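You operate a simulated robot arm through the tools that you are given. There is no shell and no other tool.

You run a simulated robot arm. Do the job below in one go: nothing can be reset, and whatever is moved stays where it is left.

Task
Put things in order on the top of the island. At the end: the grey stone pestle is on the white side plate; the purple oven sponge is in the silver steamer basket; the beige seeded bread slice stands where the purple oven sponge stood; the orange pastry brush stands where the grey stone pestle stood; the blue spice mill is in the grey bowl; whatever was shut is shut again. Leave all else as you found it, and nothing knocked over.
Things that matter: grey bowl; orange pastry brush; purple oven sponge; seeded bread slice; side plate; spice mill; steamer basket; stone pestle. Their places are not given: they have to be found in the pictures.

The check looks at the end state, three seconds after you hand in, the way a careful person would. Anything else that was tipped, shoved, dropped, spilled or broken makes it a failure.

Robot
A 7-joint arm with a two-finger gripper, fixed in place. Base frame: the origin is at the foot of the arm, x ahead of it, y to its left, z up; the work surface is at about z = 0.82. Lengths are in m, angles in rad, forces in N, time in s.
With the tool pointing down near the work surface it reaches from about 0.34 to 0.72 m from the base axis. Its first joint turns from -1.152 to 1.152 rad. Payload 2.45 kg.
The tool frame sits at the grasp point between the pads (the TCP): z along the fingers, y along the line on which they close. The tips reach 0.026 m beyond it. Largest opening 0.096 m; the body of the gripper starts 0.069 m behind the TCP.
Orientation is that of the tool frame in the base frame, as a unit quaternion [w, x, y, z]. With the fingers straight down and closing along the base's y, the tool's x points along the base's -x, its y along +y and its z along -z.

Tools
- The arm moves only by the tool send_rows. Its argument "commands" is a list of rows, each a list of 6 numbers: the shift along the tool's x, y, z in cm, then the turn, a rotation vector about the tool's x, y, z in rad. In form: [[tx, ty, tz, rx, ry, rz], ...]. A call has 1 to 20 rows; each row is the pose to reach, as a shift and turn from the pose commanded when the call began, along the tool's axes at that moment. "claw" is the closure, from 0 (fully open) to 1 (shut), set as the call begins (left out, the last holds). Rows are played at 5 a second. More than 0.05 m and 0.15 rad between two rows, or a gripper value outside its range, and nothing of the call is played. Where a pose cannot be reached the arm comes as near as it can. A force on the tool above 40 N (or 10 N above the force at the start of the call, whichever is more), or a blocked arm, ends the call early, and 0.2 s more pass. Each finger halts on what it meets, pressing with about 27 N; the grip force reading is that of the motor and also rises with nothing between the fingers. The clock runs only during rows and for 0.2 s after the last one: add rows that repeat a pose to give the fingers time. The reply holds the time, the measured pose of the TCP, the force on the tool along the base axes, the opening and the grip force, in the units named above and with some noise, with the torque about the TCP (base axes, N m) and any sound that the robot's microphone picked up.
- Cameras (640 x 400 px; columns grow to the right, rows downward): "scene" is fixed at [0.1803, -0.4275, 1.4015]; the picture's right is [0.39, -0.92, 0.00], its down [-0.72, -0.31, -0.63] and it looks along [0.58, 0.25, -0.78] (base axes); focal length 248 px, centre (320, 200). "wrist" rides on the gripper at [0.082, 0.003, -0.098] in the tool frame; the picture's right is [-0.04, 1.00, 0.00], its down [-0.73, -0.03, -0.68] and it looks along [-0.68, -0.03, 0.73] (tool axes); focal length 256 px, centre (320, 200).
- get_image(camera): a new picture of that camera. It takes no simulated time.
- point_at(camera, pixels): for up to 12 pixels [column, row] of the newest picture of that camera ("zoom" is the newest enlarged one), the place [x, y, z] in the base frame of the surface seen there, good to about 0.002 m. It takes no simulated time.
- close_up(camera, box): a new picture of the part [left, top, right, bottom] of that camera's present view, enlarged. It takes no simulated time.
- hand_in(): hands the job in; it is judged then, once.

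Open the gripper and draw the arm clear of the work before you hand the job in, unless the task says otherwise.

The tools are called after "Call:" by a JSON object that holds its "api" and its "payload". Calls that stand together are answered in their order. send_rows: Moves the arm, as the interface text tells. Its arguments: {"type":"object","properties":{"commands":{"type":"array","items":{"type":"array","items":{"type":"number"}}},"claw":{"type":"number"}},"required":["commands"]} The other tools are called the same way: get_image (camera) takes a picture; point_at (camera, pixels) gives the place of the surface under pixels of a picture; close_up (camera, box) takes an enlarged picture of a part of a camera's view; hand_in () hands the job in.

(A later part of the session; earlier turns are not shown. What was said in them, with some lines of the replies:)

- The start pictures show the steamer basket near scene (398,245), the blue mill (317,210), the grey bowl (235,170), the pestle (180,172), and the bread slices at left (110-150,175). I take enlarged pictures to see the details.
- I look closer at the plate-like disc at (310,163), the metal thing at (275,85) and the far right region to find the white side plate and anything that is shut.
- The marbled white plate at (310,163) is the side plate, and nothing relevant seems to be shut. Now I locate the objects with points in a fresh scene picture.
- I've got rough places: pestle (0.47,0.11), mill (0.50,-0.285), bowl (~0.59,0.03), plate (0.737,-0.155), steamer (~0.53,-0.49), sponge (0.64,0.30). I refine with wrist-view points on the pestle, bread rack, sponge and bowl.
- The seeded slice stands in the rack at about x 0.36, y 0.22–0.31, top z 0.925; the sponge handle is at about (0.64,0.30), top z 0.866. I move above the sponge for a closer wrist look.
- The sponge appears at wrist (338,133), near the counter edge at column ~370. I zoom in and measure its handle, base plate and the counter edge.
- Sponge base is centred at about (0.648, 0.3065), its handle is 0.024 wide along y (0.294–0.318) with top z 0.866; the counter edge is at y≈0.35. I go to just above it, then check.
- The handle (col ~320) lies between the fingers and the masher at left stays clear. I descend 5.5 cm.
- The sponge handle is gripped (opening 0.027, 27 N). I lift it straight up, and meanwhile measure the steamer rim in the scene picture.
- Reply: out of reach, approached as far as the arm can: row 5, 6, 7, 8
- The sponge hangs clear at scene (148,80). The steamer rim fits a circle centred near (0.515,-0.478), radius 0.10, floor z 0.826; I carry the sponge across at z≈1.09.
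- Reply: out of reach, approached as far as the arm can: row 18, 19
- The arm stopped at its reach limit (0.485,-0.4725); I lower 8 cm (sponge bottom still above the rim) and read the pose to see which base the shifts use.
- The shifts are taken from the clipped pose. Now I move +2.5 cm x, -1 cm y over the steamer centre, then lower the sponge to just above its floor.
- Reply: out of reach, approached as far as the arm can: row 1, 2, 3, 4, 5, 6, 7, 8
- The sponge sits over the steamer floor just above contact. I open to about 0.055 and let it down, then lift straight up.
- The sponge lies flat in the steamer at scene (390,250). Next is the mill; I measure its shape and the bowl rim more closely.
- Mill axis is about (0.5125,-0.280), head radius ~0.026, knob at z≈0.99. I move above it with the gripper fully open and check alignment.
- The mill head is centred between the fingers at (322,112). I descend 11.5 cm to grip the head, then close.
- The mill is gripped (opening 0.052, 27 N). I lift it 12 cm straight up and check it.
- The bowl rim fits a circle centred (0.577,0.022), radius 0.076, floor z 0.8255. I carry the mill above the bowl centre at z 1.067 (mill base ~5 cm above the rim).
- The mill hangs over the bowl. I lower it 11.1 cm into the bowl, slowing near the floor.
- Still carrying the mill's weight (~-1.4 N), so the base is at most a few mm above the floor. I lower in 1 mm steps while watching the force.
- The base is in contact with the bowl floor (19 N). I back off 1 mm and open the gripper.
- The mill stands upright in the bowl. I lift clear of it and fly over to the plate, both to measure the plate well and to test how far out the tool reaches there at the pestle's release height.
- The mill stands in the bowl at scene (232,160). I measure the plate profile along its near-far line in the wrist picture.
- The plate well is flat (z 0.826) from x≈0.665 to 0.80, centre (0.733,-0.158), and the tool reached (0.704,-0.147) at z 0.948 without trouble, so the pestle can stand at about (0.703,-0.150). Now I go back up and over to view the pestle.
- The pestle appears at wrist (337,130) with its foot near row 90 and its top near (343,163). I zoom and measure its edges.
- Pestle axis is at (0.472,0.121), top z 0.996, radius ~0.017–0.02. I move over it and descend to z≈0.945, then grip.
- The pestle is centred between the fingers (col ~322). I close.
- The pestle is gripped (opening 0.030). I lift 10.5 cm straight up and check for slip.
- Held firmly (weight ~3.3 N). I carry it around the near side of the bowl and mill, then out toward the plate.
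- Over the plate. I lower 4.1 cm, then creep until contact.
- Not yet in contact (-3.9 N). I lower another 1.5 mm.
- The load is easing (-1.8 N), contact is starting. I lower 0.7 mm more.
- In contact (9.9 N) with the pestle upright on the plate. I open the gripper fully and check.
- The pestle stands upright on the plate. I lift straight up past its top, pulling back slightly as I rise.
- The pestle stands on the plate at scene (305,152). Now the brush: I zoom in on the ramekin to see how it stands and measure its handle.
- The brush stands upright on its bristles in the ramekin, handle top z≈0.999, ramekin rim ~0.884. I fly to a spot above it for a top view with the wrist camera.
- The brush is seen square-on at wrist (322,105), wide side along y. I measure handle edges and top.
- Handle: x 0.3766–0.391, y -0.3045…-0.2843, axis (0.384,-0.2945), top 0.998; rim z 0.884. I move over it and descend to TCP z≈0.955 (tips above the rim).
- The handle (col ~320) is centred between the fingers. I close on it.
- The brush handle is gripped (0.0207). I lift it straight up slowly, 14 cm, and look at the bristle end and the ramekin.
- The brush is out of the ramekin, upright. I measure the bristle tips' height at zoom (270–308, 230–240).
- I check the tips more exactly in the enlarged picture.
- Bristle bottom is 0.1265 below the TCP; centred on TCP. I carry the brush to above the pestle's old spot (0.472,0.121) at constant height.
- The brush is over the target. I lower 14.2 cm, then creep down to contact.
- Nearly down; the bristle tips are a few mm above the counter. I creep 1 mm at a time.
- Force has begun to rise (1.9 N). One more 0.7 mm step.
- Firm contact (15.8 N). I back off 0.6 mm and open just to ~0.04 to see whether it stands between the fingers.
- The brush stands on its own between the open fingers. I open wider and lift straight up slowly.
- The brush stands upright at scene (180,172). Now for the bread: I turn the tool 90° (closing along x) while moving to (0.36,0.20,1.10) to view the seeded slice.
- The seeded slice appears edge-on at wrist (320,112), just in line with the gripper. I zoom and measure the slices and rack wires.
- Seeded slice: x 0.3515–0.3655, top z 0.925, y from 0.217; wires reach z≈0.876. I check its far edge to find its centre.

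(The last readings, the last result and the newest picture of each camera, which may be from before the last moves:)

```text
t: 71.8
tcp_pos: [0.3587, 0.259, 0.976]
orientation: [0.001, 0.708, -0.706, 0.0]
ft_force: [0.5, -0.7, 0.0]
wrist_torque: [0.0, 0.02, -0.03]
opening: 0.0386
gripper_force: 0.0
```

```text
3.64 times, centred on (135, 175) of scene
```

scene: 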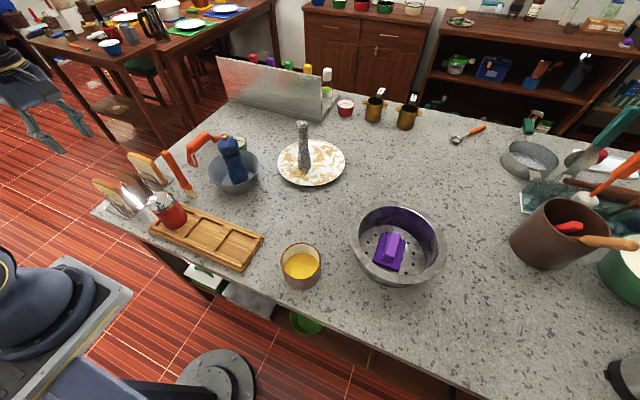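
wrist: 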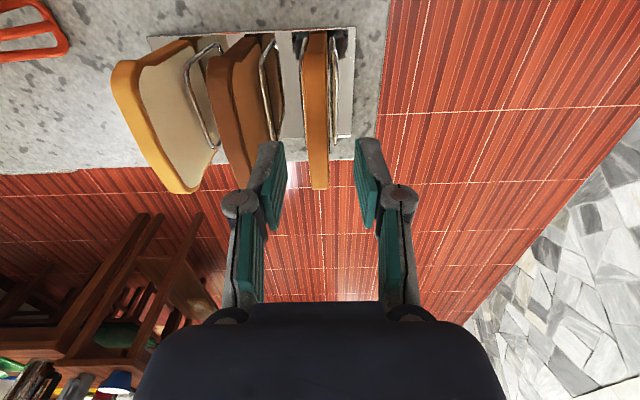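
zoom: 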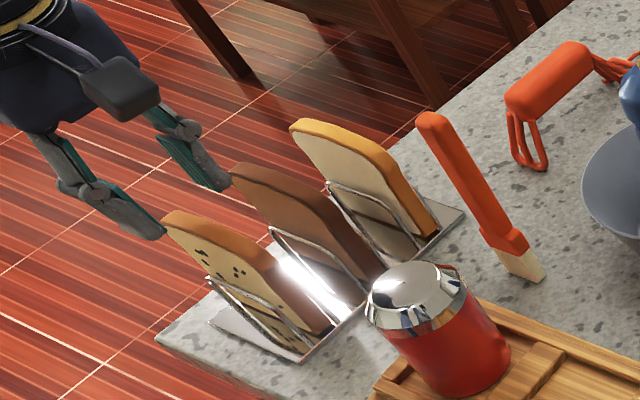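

The slice (x centre 0.360) is nearly centred. I shift +1.3 mm in x and descend to z≈0.911, tips staying above the wires (0.876).

Call:
{"api": "send_rows", "payload": {"commands": [[-0.2, -0.13, 1, 0, 0, 0], [-0.2, -0.13, 3, 0, 0, 0], [-0.2, -0.13, 5, 0, 0, 0], [-0.2, -0.13, 6.4, 0, 0, 0], [-0.2, -0.13, 6.4, 0, 0, 0]]}}

Call:
{"api": "get_image", "payload": {"camera": "wrist"}}

Call:
{"api": "close_up", "payload": {"camera": "scene", "box": [70, 120, 200, 230]}}

```text
t: 73.0
tcp_pos: [0.361, 0.2626, 0.9115]
orientation: [0.0, 0.708, -0.706, 0.0]
ft_force: [-0.6, -0.1, 0.7]
wrist_torque: [-0.01, 0.0, 0.05]
opening: 0.0381
gripper_force: 0.1
```

```text
taken
```

wrist: 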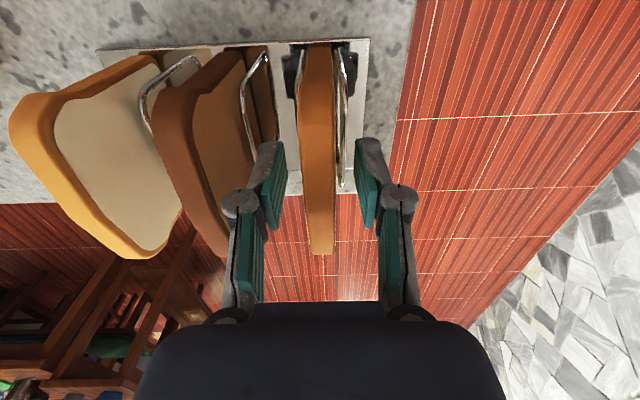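

```text
3.64 times, centred on (135, 175) of scene
```

zoom: 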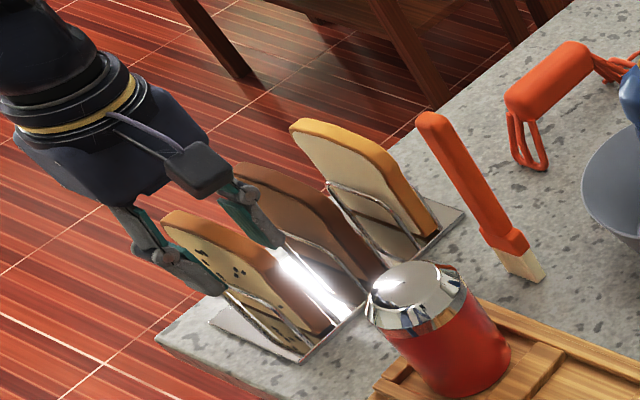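

The fingers straddle the seeded slice (cols 285–365 around 318) without touching the brown one. I close.

Call:
{"api": "send_rows", "payload": {"commands": [[0, 0, 0, 0, 0, 0], [0, 0, 0, 0, 0, 0], [0, 0, 0, 0, 0, 0], [0, 0, 0, 0, 0, 0]], "claw": 1}}

Call:
{"api": "get_image", "payload": {"camera": "wrist"}}

```text
t: 74.0
tcp_pos: [0.3604, 0.262, 0.9105]
orientation: [0.0, -0.706, 0.708, 0.0]
ft_force: [0.7, -1.3, 0.5]
wrist_torque: [-0.01, -0.02, 0.0]
opening: 0.013
gripper_force: 26.8
```

```text
taken
```

wrist: 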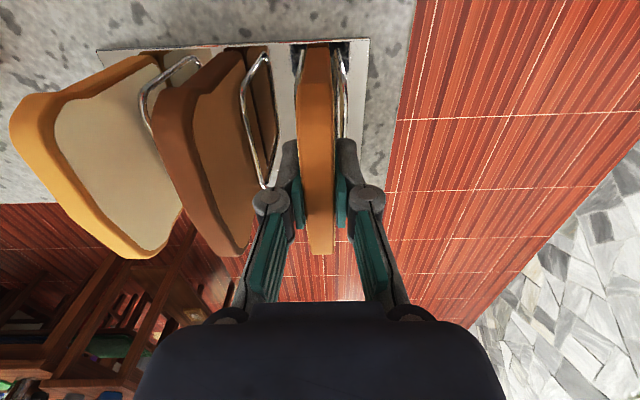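

Gripped at 0.013. I lift the slice straight up out of the wires, 13.5 cm.

Call:
{"api": "send_rows", "payload": {"commands": [[0, 0, -0.7, 0, 0, 0], [0, 0, -2, 0, 0, 0], [0, 0, -3.5, 0, 0, 0], [0, 0, -5.5, 0, 0, 0], [0, 0, -8, 0, 0, 0], [0, 0, -11, 0, 0, 0], [0, 0, -13.5, 0, 0, 0], [0, 0, -13.5, 0, 0, 0]]}}

Call:
{"api": "get_image", "payload": {"camera": "wrist"}}

Call:
{"api": "close_up", "payload": {"camera": "scene", "box": [40, 60, 220, 230]}}

```text
t: 75.8
tcp_pos: [0.3613, 0.2611, 1.0479]
orientation: [0.0, 0.708, -0.706, 0.0]
ft_force: [-0.3, -0.2, -0.1]
wrist_torque: [0.0, -0.02, 0.02]
opening: 0.0128
gripper_force: 27.5
```

```text
taken
```

wrist: 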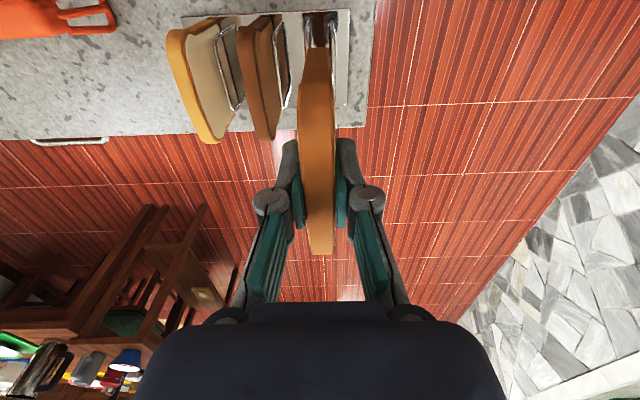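

```text
2.35 times, centred on (130, 145) of scene
```

zoom: 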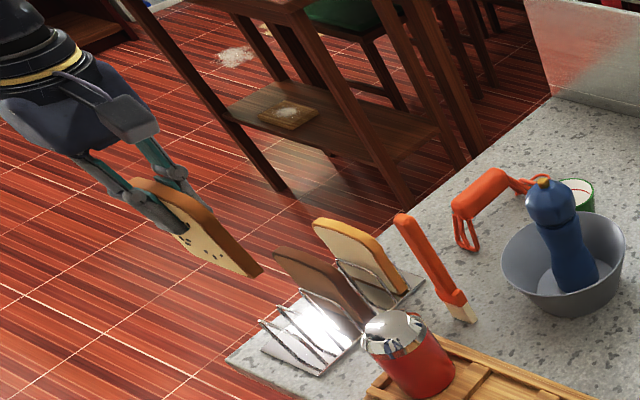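

The slice is out cleanly. I carry it over the other slices (bottom ~0.963 vs tops 0.925) toward the sponge's old spot (0.648,0.302), descending near the end.

Call:
{"api": "send_rows", "payload": {"commands": [[-0.6, -4.1, 0, 0, 0, 0], [-1.2, -8.2, 0, 0, 0, 0], [-1.8, -12.3, 0, 0, 0, 0], [-2.4, -16.4, 0, 0, 0, 0], [-3.0, -20.5, 0, 0, 0, 0], [-3.6, -24.0, 1.5, 0, 0, 0], [-4.0, -27.0, 4.0, 0, 0, 0], [-4.0, -28.7, 6.5, 0, 0, 0], [-4.0, -28.7, 6.5, 0, 0, 0]]}}

Call:
{"api": "get_image", "payload": {"camera": "wrist"}}

Call:
{"api": "close_up", "payload": {"camera": "scene", "box": [90, 60, 270, 220]}}

```text
t: 77.8
tcp_pos: [0.647, 0.3018, 0.9839]
orientation: [0.001, 0.708, -0.706, -0.001]
ft_force: [-0.3, -0.4, -0.7]
wrist_torque: [-0.05, 0.0, -0.03]
opening: 0.0128
gripper_force: 27.0
```

```text
taken
```

wrist: 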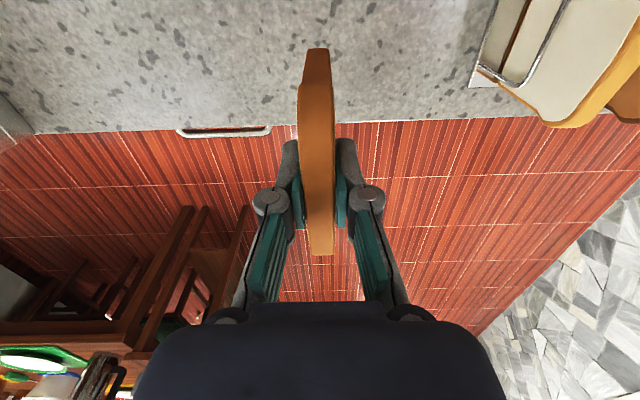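

```text
2.50 times, centred on (180, 140) of scene
```

zoom: 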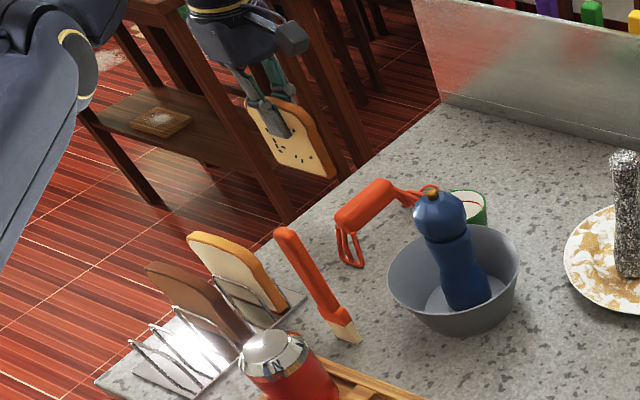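

Upright and clear. I zoom on the slice to find its lower edge height before lowering.

Call:
{"api": "close_up", "payload": {"camera": "scene", "box": [150, 80, 200, 140]}}

Call:
{"api": "point_at", "payload": {"camera": "scene", "pixels": [[201, 126], [205, 128], [212, 130], [218, 130], [221, 131], [200, 120], [222, 128], [193, 119]]}}

```text
6.67 times, centred on (175, 110) of scene
```

zoom: 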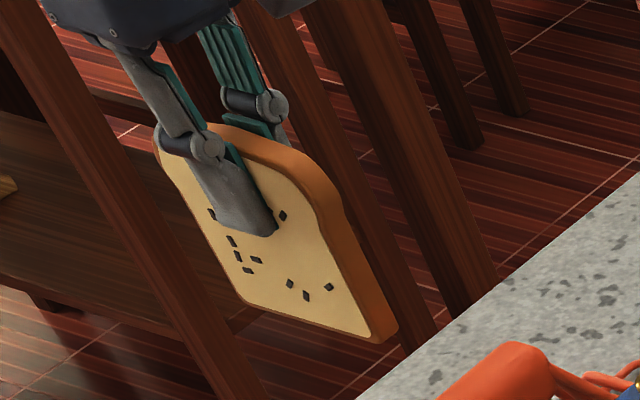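

```text
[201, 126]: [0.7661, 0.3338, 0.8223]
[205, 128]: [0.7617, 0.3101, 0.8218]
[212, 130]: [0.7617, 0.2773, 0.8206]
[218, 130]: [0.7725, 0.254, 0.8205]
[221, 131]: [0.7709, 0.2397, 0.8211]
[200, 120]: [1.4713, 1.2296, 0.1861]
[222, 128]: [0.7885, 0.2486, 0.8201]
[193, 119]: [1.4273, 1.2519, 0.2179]
```

Call:
{"api": "point_at", "payload": {"camera": "zoom", "pixels": [[245, 298], [300, 316], [340, 328], [368, 335], [393, 325], [380, 340], [170, 165], [340, 200], [250, 260], [330, 300], [180, 190], [350, 230]]}}

```text
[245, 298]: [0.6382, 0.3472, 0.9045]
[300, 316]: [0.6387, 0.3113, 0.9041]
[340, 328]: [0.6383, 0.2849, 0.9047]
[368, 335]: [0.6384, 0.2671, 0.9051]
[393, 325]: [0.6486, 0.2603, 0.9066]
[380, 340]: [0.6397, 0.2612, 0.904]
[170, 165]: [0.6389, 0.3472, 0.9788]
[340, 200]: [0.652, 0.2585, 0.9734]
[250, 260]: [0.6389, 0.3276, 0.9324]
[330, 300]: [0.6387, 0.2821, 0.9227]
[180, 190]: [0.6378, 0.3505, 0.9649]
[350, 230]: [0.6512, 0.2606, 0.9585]
```

The slice's lower edge is level at z≈0.903 and its face is vertical (x 0.638). I lower 7.4 cm, shifting y by -3 mm to stay clear of the counter edge.

Call:
{"api": "send_rows", "payload": {"commands": [[0.3, -0.2, 2, 0, 0, 0], [0.3, -0.2, 4, 0, 0, 0], [0.3, -0.2, 6, 0, 0, 0], [0.3, -0.2, 7, 0, 0, 0], [0.3, -0.2, 7.5, 0, 0, 0], [0.3, -0.2, 7.5, 0, 0, 0]]}}

Call:
{"api": "send_rows", "payload": {"commands": [[0, 0, 0.12, 0, 0, 0], [0, 0, 0.24, 0, 0, 0], [0, 0, 0.24, 0, 0, 0]]}}

Call:
{"api": "close_up", "payload": {"camera": "scene", "box": [140, 90, 220, 170]}}

```text
t: 79.2
tcp_pos: [0.6473, 0.2994, 0.9082]
orientation: [0.0, -0.707, 0.707, 0.0]
ft_force: [-1.1, -0.3, -0.7]
wrist_torque: [0.03, -0.02, -0.02]
opening: 0.013
gripper_force: 27.0
```

```text
t: 80.0
tcp_pos: [0.6484, 0.299, 0.9057]
orientation: [0.001, 0.708, -0.706, 0.0]
ft_force: [-0.2, -0.4, -0.3]
wrist_torque: [0.0, -0.01, 0.03]
opening: 0.0128
gripper_force: 26.9
```

```text
5.00 times, centred on (180, 130) of scene
```

zoom: 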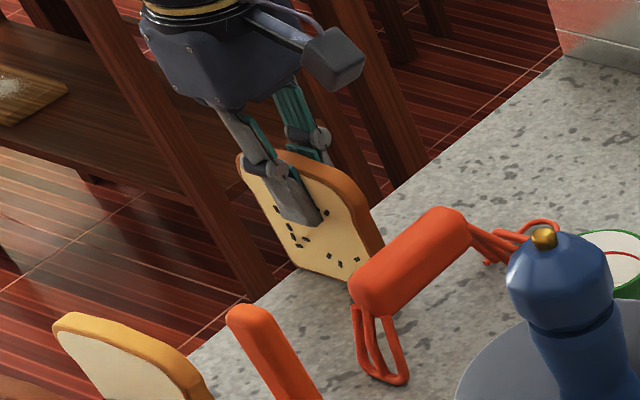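

Still hanging free. I keep creeping down 1–1.5 mm at a time.

Call:
{"api": "send_rows", "payload": {"commands": [[0, 0, 0.1, 0, 0, 0], [0, 0, 0.15, 0, 0, 0], [0, 0, 0.15, 0, 0, 0]]}}

Call:
{"api": "send_rows", "payload": {"commands": [[0, 0, 0.1, 0, 0, 0], [0, 0, 0.1, 0, 0, 0]]}}

```text
t: 80.8
tcp_pos: [0.6493, 0.2995, 0.9047]
orientation: [-0.001, 0.708, -0.706, 0.0]
ft_force: [1.0, -0.3, -0.3]
wrist_torque: [0.0, -0.02, 0.01]
opening: 0.0127
gripper_force: 27.3
```

```text
t: 81.4
tcp_pos: [0.6497, 0.2994, 0.9056]
orientation: [0.001, -0.707, 0.707, 0.0]
ft_force: [-0.2, -1.2, 5.7]
wrist_torque: [0.03, 0.08, 0.02]
opening: 0.013
gripper_force: 27.2
```

Contact (5.7 N). I open only to ~0.03 so the fingers still guard the slice, then look.

Call:
{"api": "send_rows", "payload": {"commands": [[0, 0, 0, 0, 0, 0], [0, 0, 0, 0, 0, 0], [0, 0, 0, 0, 0, 0]], "claw": 0.7}}

Call:
{"api": "get_image", "payload": {"camera": "wrist"}}

Call:
{"api": "close_up", "payload": {"camera": "scene", "box": [140, 90, 220, 170]}}

```text
t: 82.2
tcp_pos: [0.6497, 0.2993, 0.9052]
orientation: [0.0, 0.707, -0.707, 0.0]
ft_force: [0.4, 0.0, -0.4]
wrist_torque: [0.0, 0.0, 0.0]
opening: 0.0289
gripper_force: 0.1
```

```text
taken
```

wrist: 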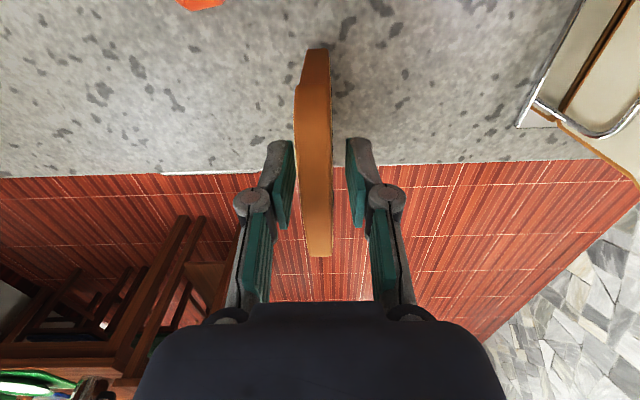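

```text
5.00 times, centred on (180, 130) of scene
```

zoom: 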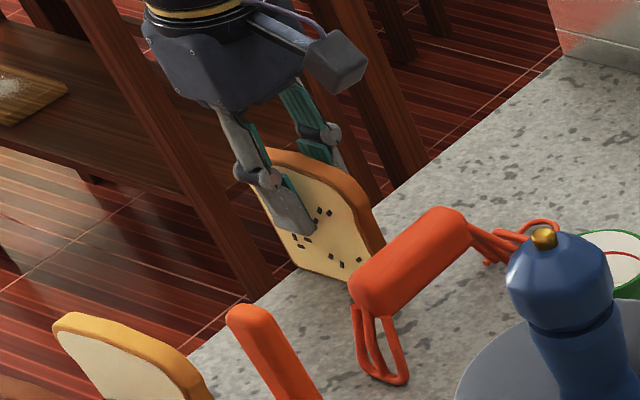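

The slice stays put between the open fingers. I wait a second and compare before opening further.

Call:
{"api": "send_rows", "payload": {"commands": [[0, 0, 0, 0, 0, 0], [0, 0, 0, 0, 0, 0], [0, 0, 0, 0, 0, 0], [0, 0, 0, 0, 0, 0], [0, 0, 0, 0, 0, 0]], "claw": 0.5}}

Call:
{"api": "get_image", "payload": {"camera": "wrist"}}

Call:
{"api": "close_up", "payload": {"camera": "scene", "box": [140, 90, 220, 170]}}

Call:
{"api": "point_at", "payload": {"camera": "zoom", "pixels": [[270, 225], [295, 245], [330, 265], [350, 275], [262, 165], [310, 190], [350, 240], [365, 230]]}}

```text
t: 83.4
tcp_pos: [0.6481, 0.2984, 0.9053]
orientation: [0.0, 0.707, -0.707, 0.0]
ft_force: [0.4, 0.1, -0.5]
wrist_torque: [0.01, -0.01, 0.03]
opening: 0.048
gripper_force: 0.1
```

```text
taken
```

wrist: 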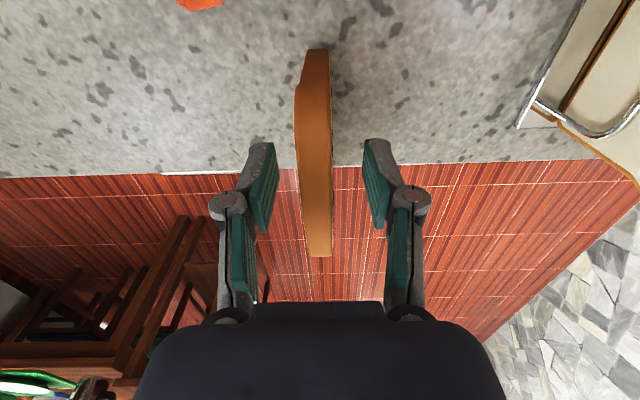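

```text
5.00 times, centred on (180, 130) of scene
```

zoom: 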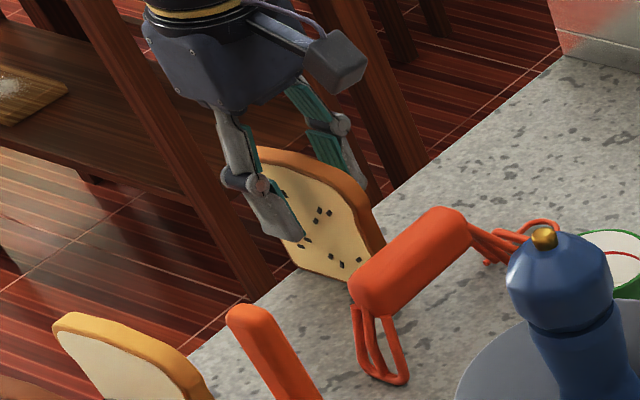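

```text
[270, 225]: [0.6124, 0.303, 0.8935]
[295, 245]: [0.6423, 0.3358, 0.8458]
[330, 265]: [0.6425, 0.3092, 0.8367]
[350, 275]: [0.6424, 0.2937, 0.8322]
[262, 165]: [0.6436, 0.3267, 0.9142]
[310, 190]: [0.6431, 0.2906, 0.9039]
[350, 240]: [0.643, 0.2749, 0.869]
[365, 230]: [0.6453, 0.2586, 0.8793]
```

The slice stands vertical (face x 0.642–0.644 from bottom to top). I lift straight up 8.5 cm and then pull back and up.

Call:
{"api": "send_rows", "payload": {"commands": [[0, 0, -1.5, 0, 0, 0], [0, 0, -3.5, 0, 0, 0], [0, 0, -6, 0, 0, 0], [0, 0, -8.5, 0, 0, 0], [0, 3, -11, 0, 0, 0], [0, 6.5, -14, 0, 0, 0], [0, 10, -17, 0, 0, 0], [0, 14, -20, 0, 0, 0], [0, 14, -20, 0, 0, 0]]}}

Call:
{"api": "get_image", "payload": {"camera": "scene"}}

Call:
{"api": "get_image", "payload": {"camera": "wrist"}}

```text
t: 85.4
tcp_pos: [0.5076, 0.2986, 1.1056]
orientation: [0.0, 0.707, -0.707, 0.001]
ft_force: [-0.1, 0.0, -0.6]
wrist_torque: [-0.02, 0.01, -0.03]
opening: 0.0479
gripper_force: 0.0
```

```text
taken
```

scene: 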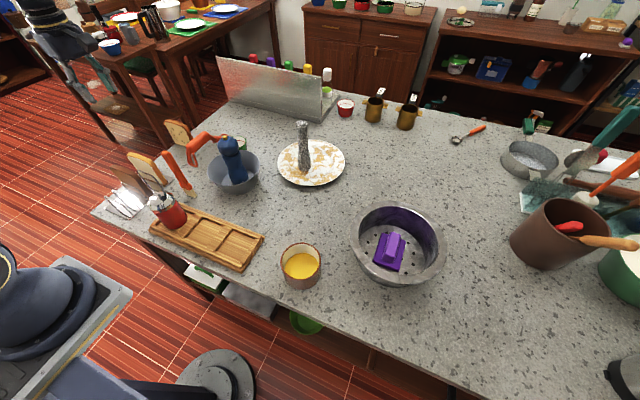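

```text
taken
```

wrist: 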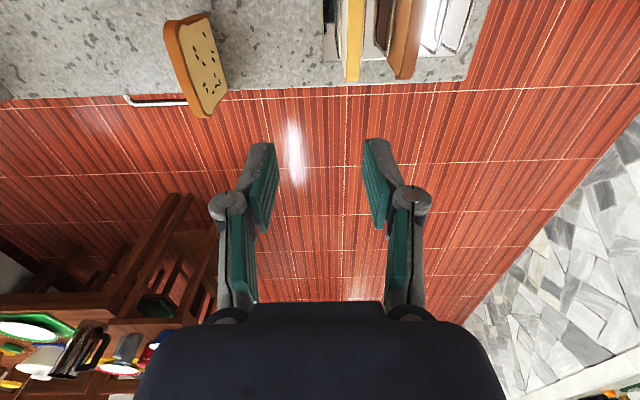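

Everything is placed: slice at scene (178,132), brush (180,172), pestle on plate, mill in bowl, sponge in steamer. I return the arm to its home pose, turning the tool back, well above everything.

Call:
{"api": "send_rows", "payload": {"commands": [[0, 0, -3, 0, 0, 0], [0, 0, -6, 0, 0, 0], [3.0, 0.8, -6, 0, 0, 0.131], [6.1, 1.6, -6, 0, 0, 0.262], [9.1, 2.35, -6, 0, 0, 0.393], [12.2, 3.1, -6, 0, 0, 0.524], [15.2, 3.9, -6, 0, 0, 0.654], [18.2, 4.7, -6, 0, 0, 0.785], [21.3, 5.5, -6, 0, 0, 0.916], [24.3, 6.3, -6, 0, 0, 1.047], [27.4, 7.0, -6, 0, 0, 1.178], [30.4, 7.8, -6, 0, 0, 1.309], [33.4, 8.6, -6, 0, 0, 1.44], [36.5, 9.4, -6, 0, 0, 1.5708], [36.5, 9.4, -6, 0, 0, 1.5708]], "claw": 0}}

Call:
{"api": "get_image", "payload": {"camera": "scene"}}

Call:
{"api": "get_image", "payload": {"camera": "wrist"}}

Call:
{"api": "close_up", "payload": {"camera": "scene", "box": [90, 100, 270, 230]}}

```text
t: 88.6
tcp_pos: [0.4158, -0.0647, 1.1637]
orientation: [-0.001, 0.001, 1.0, -0.001]
ft_force: [-0.1, -0.1, -0.5]
wrist_torque: [0.04, 0.02, 0.01]
opening: 0.0957
gripper_force: 0.1
```

```text
taken
```

scene: 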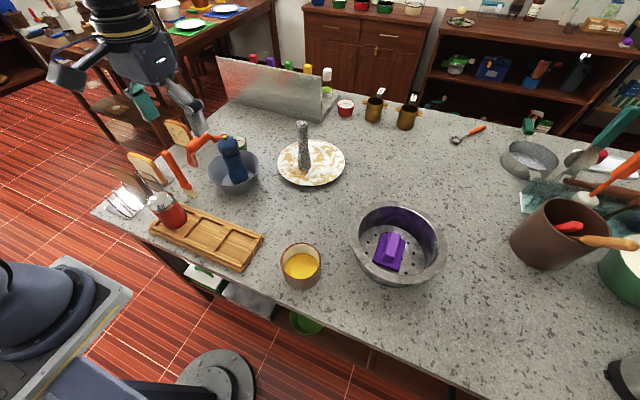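

```text
taken
```

wrist: 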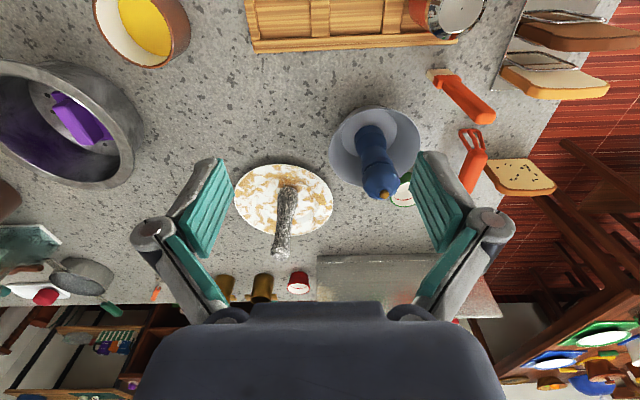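

```text
3.08 times, centred on (180, 165) of scene
```

zoom: 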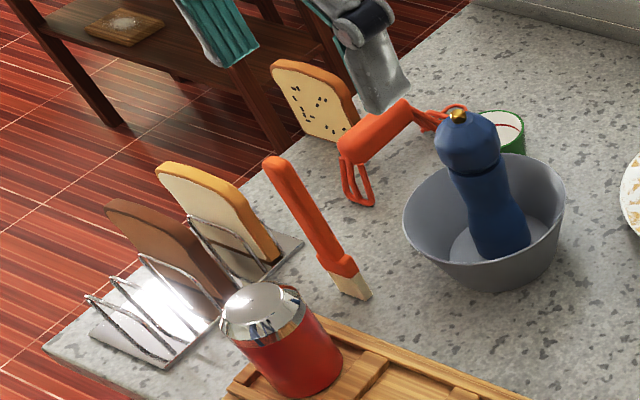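

All pieces are in place and everything else looks unchanged. A last measurement of the brush, slice, mill and pestle positions.

Call:
{"api": "point_at", "payload": {"camera": "zoom", "pixels": [[335, 265], [355, 290], [275, 165], [310, 100], [325, 125], [290, 75], [350, 95], [459, 118], [500, 250]]}}

Call:
{"api": "point_at", "payload": {"camera": "wrist", "pixels": [[438, 75], [482, 115], [285, 195], [278, 250], [380, 180], [520, 178], [85, 120], [210, 200], [250, 240]]}}

```text
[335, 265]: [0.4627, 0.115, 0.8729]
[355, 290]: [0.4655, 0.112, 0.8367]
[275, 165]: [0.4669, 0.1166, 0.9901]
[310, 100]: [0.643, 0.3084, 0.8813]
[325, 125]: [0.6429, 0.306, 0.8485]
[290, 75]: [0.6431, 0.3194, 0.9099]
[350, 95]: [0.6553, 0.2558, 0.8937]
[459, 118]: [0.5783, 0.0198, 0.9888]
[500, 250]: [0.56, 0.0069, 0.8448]
```

```text
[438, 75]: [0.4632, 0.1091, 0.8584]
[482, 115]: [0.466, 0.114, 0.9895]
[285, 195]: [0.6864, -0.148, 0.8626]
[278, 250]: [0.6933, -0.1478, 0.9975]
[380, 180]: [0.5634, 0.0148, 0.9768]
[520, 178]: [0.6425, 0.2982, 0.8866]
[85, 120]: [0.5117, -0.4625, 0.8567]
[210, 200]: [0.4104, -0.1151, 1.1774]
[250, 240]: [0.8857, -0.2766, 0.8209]
```

Brush stands at ~(0.47,0.12), slice at ~(0.65,0.30), pestle upright on the plate, mill in the bowl, sponge in the steamer. The gripper is open and the arm is clear, so I hand in.

Call:
{"api": "hand_in", "payload": {}}

```text
The job is handed in.
```

I moved all five things to where you asked and handed the job in. The pictures and point measurements taken just before showed this:

- **Stone pestle:** stands upright on the white marbled side plate, a little to the near side of its centre.
- **Purple oven sponge:** lies flat in the steamer basket.
- **Seeded bread slice:** stands on its bottom edge at about (0.65, 0.30), where the sponge was.
- **Orange pastry brush:** stands upright on its bristles at about (0.47, 0.12), where the pestle was.
- **Blue spice mill:** stands upright in the grey bowl.

I saw nothing shut on the island top and opened nothing, so nothing needed shutting again. In the last pictures the other items were where I found them and nothing was knocked over. The gripper was open and the arm was back near its starting pose.

The slice and the brush both stand on narrow bases. Both stayed upright after I let go of them.
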